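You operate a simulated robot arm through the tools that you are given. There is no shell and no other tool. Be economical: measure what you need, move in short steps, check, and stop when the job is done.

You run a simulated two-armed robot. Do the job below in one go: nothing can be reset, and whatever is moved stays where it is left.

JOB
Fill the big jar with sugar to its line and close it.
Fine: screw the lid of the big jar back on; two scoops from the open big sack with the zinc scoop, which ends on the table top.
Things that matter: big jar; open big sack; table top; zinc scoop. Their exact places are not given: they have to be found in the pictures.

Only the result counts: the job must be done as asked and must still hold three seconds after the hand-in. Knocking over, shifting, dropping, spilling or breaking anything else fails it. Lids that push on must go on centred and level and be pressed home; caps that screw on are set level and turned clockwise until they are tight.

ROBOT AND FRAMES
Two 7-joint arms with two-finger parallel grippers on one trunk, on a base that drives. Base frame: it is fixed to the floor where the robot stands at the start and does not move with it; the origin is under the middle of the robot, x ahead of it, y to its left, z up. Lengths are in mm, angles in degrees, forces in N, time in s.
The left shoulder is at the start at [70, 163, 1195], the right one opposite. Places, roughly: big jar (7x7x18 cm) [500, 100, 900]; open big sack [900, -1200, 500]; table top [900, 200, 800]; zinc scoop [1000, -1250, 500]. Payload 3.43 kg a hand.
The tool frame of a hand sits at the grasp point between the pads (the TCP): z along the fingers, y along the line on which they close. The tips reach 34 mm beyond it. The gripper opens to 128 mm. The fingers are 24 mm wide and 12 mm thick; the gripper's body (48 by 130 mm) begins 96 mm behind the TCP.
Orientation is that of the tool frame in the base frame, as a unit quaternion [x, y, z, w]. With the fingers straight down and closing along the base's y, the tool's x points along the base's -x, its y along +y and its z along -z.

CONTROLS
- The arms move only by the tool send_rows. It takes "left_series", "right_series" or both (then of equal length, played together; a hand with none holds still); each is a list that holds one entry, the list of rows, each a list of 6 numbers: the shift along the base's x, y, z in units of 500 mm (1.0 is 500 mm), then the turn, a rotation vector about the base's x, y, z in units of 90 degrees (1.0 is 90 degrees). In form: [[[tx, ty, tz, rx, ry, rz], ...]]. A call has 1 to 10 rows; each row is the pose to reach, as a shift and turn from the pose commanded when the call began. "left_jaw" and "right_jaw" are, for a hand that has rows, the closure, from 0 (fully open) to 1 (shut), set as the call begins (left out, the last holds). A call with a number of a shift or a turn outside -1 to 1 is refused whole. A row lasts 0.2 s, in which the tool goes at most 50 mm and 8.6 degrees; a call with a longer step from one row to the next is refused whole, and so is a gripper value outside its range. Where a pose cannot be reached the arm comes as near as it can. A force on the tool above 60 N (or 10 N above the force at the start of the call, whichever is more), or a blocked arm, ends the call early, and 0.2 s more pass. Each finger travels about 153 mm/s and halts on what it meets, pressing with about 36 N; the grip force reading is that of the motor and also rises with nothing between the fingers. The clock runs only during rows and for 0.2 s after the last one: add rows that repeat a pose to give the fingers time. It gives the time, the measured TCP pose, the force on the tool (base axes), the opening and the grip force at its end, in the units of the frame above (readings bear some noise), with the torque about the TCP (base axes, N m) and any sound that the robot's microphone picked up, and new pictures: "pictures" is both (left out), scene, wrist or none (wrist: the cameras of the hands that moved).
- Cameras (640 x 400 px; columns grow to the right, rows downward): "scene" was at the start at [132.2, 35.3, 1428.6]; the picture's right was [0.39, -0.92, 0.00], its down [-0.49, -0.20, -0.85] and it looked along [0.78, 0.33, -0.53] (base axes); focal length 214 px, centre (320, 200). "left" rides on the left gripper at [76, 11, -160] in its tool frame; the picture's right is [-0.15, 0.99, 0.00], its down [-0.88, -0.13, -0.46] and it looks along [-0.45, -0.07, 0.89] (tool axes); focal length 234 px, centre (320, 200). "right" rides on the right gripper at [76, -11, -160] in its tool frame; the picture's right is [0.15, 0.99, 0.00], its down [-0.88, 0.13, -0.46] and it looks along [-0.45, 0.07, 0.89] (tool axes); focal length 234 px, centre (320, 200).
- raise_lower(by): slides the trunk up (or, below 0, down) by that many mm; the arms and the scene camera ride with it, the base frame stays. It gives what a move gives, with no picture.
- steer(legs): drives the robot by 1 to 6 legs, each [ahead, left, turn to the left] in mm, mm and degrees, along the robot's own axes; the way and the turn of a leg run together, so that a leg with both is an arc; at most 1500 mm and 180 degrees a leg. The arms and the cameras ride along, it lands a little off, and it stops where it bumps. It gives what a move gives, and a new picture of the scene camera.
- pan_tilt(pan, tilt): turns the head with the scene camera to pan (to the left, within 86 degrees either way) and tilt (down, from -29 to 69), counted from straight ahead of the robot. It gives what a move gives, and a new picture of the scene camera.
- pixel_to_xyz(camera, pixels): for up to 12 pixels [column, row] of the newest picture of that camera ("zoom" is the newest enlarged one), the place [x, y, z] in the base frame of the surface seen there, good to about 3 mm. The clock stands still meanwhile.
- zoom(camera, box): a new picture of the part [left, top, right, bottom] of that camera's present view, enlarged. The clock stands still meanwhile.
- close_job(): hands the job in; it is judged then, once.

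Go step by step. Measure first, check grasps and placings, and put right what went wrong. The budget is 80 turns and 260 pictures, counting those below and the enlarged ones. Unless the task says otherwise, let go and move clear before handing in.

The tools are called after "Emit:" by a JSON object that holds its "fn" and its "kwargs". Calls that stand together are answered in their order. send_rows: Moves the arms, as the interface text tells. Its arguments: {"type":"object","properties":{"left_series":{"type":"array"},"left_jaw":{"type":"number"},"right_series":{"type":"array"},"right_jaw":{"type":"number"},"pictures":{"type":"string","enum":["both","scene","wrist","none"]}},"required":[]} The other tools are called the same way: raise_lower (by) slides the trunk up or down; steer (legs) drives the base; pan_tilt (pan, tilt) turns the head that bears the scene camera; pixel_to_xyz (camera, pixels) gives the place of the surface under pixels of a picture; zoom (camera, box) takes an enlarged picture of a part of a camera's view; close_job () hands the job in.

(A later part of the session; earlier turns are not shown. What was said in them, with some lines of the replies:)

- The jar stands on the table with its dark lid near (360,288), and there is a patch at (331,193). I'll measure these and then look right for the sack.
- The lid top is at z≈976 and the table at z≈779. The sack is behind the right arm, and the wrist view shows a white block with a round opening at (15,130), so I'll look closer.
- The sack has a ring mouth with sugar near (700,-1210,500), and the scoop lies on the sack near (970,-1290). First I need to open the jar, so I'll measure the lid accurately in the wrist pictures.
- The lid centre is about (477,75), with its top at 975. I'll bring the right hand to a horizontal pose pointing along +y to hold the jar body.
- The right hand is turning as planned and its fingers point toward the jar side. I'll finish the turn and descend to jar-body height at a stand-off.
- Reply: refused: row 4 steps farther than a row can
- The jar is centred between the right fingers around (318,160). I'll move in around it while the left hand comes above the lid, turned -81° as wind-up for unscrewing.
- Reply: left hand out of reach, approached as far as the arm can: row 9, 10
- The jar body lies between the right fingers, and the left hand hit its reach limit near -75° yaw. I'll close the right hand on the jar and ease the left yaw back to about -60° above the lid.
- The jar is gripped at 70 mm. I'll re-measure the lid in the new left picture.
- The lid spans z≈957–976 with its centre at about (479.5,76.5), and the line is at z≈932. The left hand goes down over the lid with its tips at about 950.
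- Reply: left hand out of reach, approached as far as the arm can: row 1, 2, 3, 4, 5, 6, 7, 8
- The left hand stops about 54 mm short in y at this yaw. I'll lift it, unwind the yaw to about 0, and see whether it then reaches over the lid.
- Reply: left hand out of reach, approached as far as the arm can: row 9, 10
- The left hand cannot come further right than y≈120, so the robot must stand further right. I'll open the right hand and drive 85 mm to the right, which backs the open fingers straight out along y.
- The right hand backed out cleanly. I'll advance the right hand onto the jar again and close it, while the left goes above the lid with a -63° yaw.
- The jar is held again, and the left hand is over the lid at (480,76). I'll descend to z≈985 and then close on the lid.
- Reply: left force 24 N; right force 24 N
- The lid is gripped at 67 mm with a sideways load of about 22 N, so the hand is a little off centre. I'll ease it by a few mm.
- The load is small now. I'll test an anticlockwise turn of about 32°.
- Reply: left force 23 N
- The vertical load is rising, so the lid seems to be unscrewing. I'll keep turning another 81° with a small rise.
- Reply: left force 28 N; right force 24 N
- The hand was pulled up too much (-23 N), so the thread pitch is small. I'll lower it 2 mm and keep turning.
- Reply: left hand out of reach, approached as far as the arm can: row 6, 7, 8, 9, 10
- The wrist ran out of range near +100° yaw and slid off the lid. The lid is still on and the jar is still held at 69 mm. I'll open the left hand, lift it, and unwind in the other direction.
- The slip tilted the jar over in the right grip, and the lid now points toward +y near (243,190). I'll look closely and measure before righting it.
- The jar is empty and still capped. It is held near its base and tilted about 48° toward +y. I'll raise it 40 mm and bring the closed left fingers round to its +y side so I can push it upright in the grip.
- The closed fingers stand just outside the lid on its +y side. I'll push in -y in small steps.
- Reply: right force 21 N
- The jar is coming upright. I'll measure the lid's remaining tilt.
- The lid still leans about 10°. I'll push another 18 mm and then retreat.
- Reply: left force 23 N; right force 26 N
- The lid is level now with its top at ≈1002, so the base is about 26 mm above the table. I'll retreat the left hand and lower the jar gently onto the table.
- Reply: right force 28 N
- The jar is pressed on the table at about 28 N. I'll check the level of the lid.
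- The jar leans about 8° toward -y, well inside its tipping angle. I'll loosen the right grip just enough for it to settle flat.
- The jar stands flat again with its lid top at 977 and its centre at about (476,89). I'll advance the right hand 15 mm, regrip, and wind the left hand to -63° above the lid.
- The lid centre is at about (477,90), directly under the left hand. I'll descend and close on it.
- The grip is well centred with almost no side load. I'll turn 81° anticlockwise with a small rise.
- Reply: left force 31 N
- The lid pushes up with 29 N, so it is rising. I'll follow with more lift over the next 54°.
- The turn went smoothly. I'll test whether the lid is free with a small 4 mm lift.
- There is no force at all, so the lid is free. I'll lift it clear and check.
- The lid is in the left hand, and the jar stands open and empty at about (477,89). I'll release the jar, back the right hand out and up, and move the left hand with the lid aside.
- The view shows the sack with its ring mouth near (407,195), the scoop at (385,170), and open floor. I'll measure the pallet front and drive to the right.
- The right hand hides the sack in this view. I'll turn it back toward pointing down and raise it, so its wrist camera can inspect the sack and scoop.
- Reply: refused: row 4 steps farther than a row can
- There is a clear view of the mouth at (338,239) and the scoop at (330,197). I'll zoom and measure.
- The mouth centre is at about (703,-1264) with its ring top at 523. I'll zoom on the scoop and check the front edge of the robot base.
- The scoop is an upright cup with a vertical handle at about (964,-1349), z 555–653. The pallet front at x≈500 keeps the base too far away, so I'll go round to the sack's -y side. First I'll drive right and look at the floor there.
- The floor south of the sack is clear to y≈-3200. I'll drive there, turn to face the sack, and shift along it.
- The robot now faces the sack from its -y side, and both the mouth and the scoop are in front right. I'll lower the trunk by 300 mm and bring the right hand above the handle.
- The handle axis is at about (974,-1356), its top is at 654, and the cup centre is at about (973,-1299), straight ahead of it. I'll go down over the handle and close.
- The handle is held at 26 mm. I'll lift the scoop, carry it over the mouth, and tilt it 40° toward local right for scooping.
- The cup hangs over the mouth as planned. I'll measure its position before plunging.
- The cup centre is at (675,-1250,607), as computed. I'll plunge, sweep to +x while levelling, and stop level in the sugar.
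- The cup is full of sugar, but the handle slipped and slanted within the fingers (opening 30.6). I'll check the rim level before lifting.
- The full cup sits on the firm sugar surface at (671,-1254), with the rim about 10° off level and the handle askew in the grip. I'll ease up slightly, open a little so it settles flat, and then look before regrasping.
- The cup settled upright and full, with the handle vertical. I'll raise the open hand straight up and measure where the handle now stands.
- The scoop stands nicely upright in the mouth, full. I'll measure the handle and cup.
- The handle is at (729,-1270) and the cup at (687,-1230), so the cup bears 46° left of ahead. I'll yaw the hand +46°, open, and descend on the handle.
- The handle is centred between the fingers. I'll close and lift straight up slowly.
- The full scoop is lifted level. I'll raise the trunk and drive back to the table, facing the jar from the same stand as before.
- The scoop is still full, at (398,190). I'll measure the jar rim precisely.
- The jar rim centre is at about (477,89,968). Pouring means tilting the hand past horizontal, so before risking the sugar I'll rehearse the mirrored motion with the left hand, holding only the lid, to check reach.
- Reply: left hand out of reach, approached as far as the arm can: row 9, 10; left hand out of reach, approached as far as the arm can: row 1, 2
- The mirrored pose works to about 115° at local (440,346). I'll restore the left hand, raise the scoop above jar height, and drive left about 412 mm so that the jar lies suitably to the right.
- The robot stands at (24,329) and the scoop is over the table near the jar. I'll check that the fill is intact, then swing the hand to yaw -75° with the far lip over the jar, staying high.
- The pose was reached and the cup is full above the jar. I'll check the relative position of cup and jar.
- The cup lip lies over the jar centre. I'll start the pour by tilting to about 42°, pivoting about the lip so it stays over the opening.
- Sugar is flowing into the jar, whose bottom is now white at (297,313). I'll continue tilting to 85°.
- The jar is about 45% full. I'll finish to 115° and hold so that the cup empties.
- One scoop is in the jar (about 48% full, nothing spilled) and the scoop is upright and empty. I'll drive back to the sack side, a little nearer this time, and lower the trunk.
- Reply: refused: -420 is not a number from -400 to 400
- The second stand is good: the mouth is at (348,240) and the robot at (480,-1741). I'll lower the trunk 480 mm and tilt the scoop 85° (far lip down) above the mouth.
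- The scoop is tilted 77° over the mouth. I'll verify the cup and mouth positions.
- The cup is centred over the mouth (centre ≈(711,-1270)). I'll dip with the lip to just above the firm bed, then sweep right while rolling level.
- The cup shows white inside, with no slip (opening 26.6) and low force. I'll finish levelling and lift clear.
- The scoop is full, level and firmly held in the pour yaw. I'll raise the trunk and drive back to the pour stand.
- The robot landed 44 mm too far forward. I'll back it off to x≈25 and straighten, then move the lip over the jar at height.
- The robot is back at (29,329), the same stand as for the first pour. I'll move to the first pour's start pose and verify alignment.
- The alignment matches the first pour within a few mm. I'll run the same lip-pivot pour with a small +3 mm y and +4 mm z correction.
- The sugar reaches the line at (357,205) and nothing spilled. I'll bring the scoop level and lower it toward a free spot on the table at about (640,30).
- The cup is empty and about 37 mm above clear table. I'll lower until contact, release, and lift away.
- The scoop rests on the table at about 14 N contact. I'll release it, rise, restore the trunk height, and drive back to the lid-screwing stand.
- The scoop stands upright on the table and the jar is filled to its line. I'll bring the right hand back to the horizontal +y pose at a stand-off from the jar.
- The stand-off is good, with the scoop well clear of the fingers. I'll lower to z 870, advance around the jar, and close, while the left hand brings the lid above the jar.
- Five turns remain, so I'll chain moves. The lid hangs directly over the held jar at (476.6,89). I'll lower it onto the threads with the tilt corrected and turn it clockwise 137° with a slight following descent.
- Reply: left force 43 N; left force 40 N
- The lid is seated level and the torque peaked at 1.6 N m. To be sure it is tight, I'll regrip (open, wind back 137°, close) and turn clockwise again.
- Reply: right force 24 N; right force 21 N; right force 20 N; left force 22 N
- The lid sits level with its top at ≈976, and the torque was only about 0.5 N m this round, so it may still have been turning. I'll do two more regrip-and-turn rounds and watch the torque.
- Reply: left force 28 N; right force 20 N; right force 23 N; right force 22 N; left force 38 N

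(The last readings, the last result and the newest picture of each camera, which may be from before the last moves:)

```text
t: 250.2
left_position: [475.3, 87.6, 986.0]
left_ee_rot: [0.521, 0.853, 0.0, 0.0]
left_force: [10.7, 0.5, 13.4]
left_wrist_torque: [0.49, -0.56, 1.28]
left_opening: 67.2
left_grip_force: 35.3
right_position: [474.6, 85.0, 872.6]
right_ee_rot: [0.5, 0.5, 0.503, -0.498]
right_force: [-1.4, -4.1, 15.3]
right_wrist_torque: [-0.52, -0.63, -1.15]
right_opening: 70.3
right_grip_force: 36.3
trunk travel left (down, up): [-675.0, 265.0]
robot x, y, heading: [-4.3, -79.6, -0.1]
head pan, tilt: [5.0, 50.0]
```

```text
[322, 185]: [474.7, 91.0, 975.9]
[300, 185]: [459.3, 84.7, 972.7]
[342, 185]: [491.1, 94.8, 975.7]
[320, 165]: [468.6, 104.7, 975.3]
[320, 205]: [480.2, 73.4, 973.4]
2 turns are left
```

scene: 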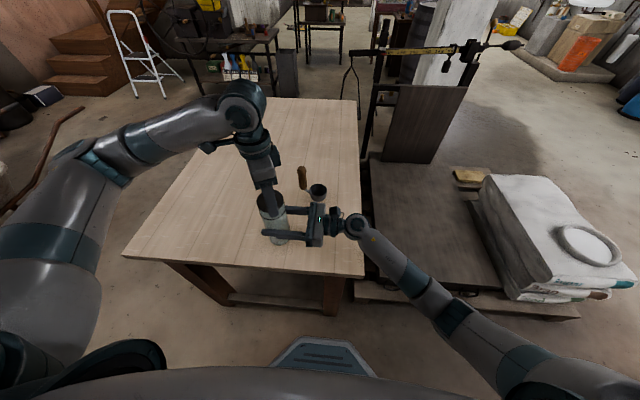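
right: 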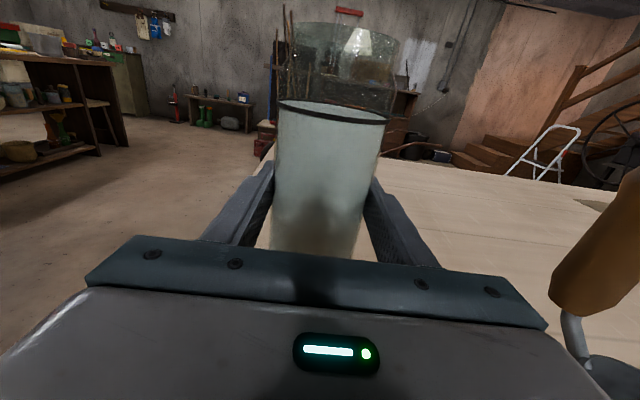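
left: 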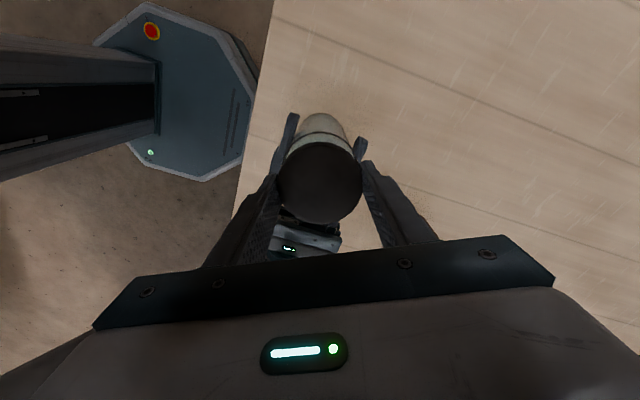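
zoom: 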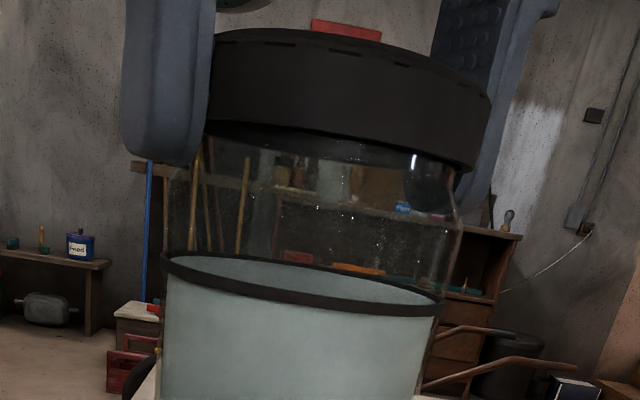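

The lid sank a little each round, back to its original height relative to the line, and the torque now holds at about 1.3 N m. I'll do one last tightening round, then release both hands and retreat clear.

Emit:
{"fn": "send_rows", "kwargs": {"left_series": [[[0, 0, 0, 0, 0, 0], [0, 0, 0, 0, 0, 0], [0, 0, 0, 0, 0, 0]]], "left_jaw": 0, "pictures": "none"}}

Emit:
{"fn": "send_rows", "kwargs": {"left_series": [[[0, 0, 0, 0, 0, 0.09], [0, 0, 0, 0, 0, 0.18], [0, 0, 0, 0, 0, 0.27], [0, 0, 0, 0, 0, 0.36], [0, 0, 0, 0, 0, 0.45], [0, 0, 0, 0, 0, 0.54], [0, 0, 0, 0, 0, 0.63], [0, 0, 0, 0, 0, 0.72], [0, 0, 0, 0, 0, 0.81], [0, 0, 0, 0, 0, 0.9]]], "pictures": "none"}}

Emit:
{"fn": "send_rows", "kwargs": {"left_series": [[[0, 0, 0, 0, 0, 0.09], [0, 0, 0, 0, 0, 0.18], [0, 0, 0, 0, 0, 0.27], [0, 0, 0, 0, 0, 0.36], [0, 0, 0, 0, 0, 0.45], [0, 0, 0, 0, 0, 0.54], [0, 0, 0, 0, 0, 0.6]]], "pictures": "none"}}

Emit:
{"fn": "send_rows", "kwargs": {"left_series": [[[0, 0, 0, 0, 0, 0], [0, 0, 0, 0, 0, 0], [0, 0, 0, 0, 0, 0], [0, 0, 0, 0, 0, 0]]], "left_jaw": 1, "pictures": "none"}}

Emit:
{"fn": "send_rows", "kwargs": {"left_series": [[[0, 0, 0, 0, 0, -0.09], [0, 0, 0, 0, 0, -0.18], [0, 0, 0, 0, 0, -0.27], [0, 0, -0.001, 0, 0, -0.36], [0, 0, -0.001, 0, 0, -0.45], [0, 0, -0.001, 0, 0, -0.54], [0, 0, -0.001, 0, 0, -0.63], [0, 0, -0.001, 0, 0, -0.72], [0, 0, -0.001, 0, 0, -0.81], [0, 0, -0.001, 0, 0, -0.9]]], "pictures": "none"}}

Emit:
{"fn": "send_rows", "kwargs": {"left_series": [[[0, 0, 0, 0, 0, -0.09], [0, 0, 0, 0, 0, -0.18], [0, 0, 0, 0, 0, -0.27], [0, 0, 0, 0, 0, -0.36], [0, 0, 0, 0, 0, -0.45], [0, 0, 0, 0, 0, -0.54], [0, 0, 0, 0, 0, -0.6]]], "pictures": "none"}}

Emit:
{"fn": "send_rows", "kwargs": {"left_series": [[[0, 0, 0, 0, 0, 0], [0, 0, 0, 0, 0, 0], [0, 0, 0, 0, 0, 0], [0, 0, 0.04, 0, 0, 0], [0, 0, 0.12, 0, 0, 0], [0, 0, 0.2, 0, 0, 0], [0, 0, 0.28, 0, 0, 0], [0, 0.06, 0.34, 0, 0, 0]]], "left_jaw": 0, "pictures": "none"}}

Emit:
{"fn": "send_rows", "kwargs": {"right_series": [[[0, 0, 0, 0, 0, 0], [0, 0, 0, 0, 0, 0], [0, 0, 0, 0, 0, 0], [0, -0.05, 0, 0, 0, 0], [0, -0.11, 0, 0, 0, 0], [0, -0.18, 0, 0, 0, 0], [0, -0.26, 0, 0, 0, 0], [0, -0.34, 0, 0, 0, 0], [0, -0.42, 0.02, 0, 0, 0], [0, -0.48, 0.06, 0, 0, 0]]], "right_jaw": 0, "pictures": "both"}}

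Emit:
{"fn": "zoom", "kwargs": {"camera": "scene", "box": [210, 140, 370, 270]}}

```text
t: 251.0
left_position: [473.3, 88.8, 984.9]
left_ee_rot: [0.522, 0.853, 0.0, 0.0]
left_force: [0.1, 0.3, 0.1]
left_wrist_torque: [-0.01, 0.0, 0.0]
left_opening: 127.9
left_grip_force: 0.0
right_position: [473.8, 87.4, 871.1]
right_ee_rot: [0.499, 0.5, 0.502, -0.498]
right_force: [-1.9, -2.7, 18.1]
right_wrist_torque: [0.07, 0.79, 0.09]
right_opening: 70.1
right_grip_force: 35.8
trunk travel left (down, up): [-675.0, 265.0]
robot x, y, heading: [-0.9, -82.5, -0.1]
head pan, tilt: [5.0, 50.0]
```

```text
t: 253.2
left_position: [472.1, 89.1, 985.9]
left_ee_rot: [-0.16, 0.987, 0.0, 0.001]
left_force: [-0.2, -0.4, 0.0]
left_wrist_torque: [-0.02, -0.02, 0.0]
left_opening: 127.8
left_grip_force: 0.0
right_position: [474.6, 86.4, 872.4]
right_ee_rot: [0.5, 0.5, 0.503, -0.497]
right_force: [-6.3, -0.6, 17.0]
right_wrist_torque: [0.22, 1.18, 0.06]
right_opening: 70.6
right_grip_force: 36.1
trunk travel left (down, up): [-675.0, 265.0]
robot x, y, heading: [1.0, -80.1, -0.0]
head pan, tilt: [5.0, 50.0]
```

```text
t: 254.8
left_position: [472.5, 90.4, 985.6]
left_ee_rot: [-0.591, 0.807, 0.0, 0.001]
left_force: [-0.2, -0.2, 0.8]
left_wrist_torque: [-0.01, -0.01, 0.0]
left_opening: 128.2
left_grip_force: 0.1
right_position: [476.2, 85.5, 871.0]
right_ee_rot: [0.5, 0.5, 0.502, -0.498]
right_force: [-6.0, 0.7, 14.7]
right_wrist_torque: [-0.05, 1.06, -0.06]
right_opening: 70.0
right_grip_force: 36.0
trunk travel left (down, up): [-675.0, 265.0]
robot x, y, heading: [-0.9, -83.6, -0.1]
head pan, tilt: [5.0, 50.0]
```

```text
t: 255.8
left_position: [474.5, 88.1, 985.3]
left_ee_rot: [-0.591, 0.807, -0.002, 0.001]
left_force: [20.2, -4.3, 10.6]
left_wrist_torque: [-0.25, -0.7, 0.55]
left_opening: 66.3
left_grip_force: 35.8
right_position: [472.8, 86.5, 871.6]
right_ee_rot: [0.499, 0.501, 0.502, -0.498]
right_force: [-17.0, 2.7, 12.7]
right_wrist_torque: [-0.14, -1.15, -0.49]
right_opening: 70.3
right_grip_force: 35.6
trunk travel left (down, up): [-675.0, 265.0]
robot x, y, heading: [2.2, -78.7, -0.1]
head pan, tilt: [5.0, 50.0]
```

```text
t: 258.0
left_position: [472.3, 89.2, 983.4]
left_ee_rot: [0.078, 0.997, 0.002, -0.001]
left_force: [-6.0, 0.2, 27.6]
left_wrist_torque: [-0.05, -0.12, 0.45]
left_opening: 67.6
left_grip_force: 36.6
right_position: [476.5, 85.3, 871.1]
right_ee_rot: [0.501, 0.499, 0.504, -0.496]
right_force: [1.0, -5.5, -9.8]
right_wrist_torque: [0.18, 0.86, -0.37]
right_opening: 70.8
right_grip_force: 36.3
trunk travel left (down, up): [-675.0, 265.0]
robot x, y, heading: [1.7, -83.1, -0.1]
head pan, tilt: [5.0, 50.0]
```

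```text
t: 259.6
left_position: [473.4, 88.6, 985.6]
left_ee_rot: [0.522, 0.853, 0.001, 0.0]
left_force: [6.6, 5.1, 19.1]
left_wrist_torque: [0.17, -0.27, 0.81]
left_opening: 66.3
left_grip_force: 35.9
right_position: [475.2, 85.3, 872.9]
right_ee_rot: [0.499, 0.5, 0.504, -0.497]
right_force: [5.0, -7.2, 11.5]
right_wrist_torque: [0.23, -0.36, -0.76]
right_opening: 70.3
right_grip_force: 36.2
trunk travel left (down, up): [-675.0, 265.0]
robot x, y, heading: [-0.3, -82.5, -0.2]
head pan, tilt: [5.0, 50.0]
```

```text
t: 261.4
left_position: [470.9, 118.7, 1153.9]
left_ee_rot: [0.52, 0.854, 0.001, 0.0]
left_force: [-0.8, -0.1, 0.4]
left_wrist_torque: [0.02, -0.02, 0.02]
left_opening: 128.1
left_grip_force: 0.2
right_position: [475.7, 85.7, 871.7]
right_ee_rot: [0.5, 0.5, 0.503, -0.496]
right_force: [2.9, 2.7, 23.8]
right_wrist_torque: [0.14, 0.37, -0.33]
right_opening: 70.1
right_grip_force: 36.3
trunk travel left (down, up): [-675.0, 265.0]
robot x, y, heading: [-1.6, -78.0, 0.0]
head pan, tilt: [5.0, 50.0]
```

```text
t: 263.6
left_position: [473.1, 119.5, 1153.8]
left_ee_rot: [0.52, 0.854, 0.0, 0.0]
left_force: [0.3, -1.2, -0.1]
left_wrist_torque: [-0.01, -0.01, 0.02]
left_opening: 127.8
left_grip_force: 0.2
right_position: [477.6, -155.0, 901.5]
right_ee_rot: [0.5, 0.5, 0.502, -0.498]
right_force: [0.8, 0.2, 0.9]
right_wrist_torque: [-0.01, -0.02, 0.04]
right_opening: 127.9
right_grip_force: 0.0
trunk travel left (down, up): [-675.0, 265.0]
robot x, y, heading: [-0.8, -77.7, 0.1]
head pan, tilt: [5.0, 50.0]
```

scene: 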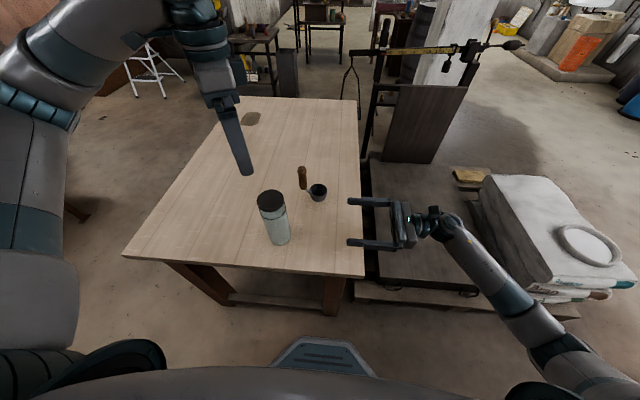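
right: 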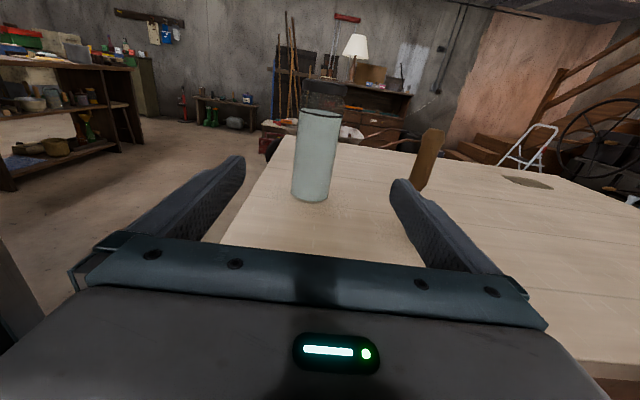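

```text
3.08 times, centred on (290, 205) of scene
1 turns are left
```

zoom: 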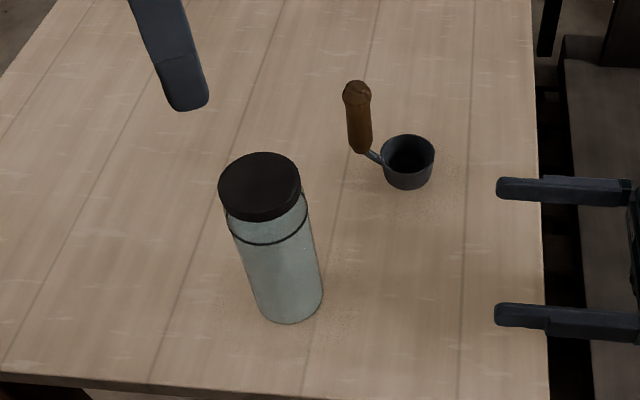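

The jar stands filled to its line with the lid on level, the scoop is on the table top, and both hands are open and clear. I read the lid as tight from its height and the turning torque (0.5–1.3 N m in the last rounds), but I saw no hard stop; I'm handing in.

Emit:
{"fn": "close_job", "kwargs": {}}

```text
The job is handed in.
```

I handed the job in. The big jar holds two scoops of sugar, filled to its line, and its lid is screwed on level. The zinc scoop stands on the table top.

- **Lid tightness:** this is the one thing I'm not sure of. I turned the lid clockwise over five regrips, and it went back down to about its original height. Torque reached about 1.3–1.6 N m in some turns, but was only 0.5–0.8 N m in the last round. I never felt a hard stop.
- **Jar tipped while opening:** my left hand slipped off the lid and tilted the jar about 48° in the right hand's grip. It was empty and capped at the time. I set it upright again about 13 mm from where it started.
- **Spills:** I saw no spilled sugar in the pictures.
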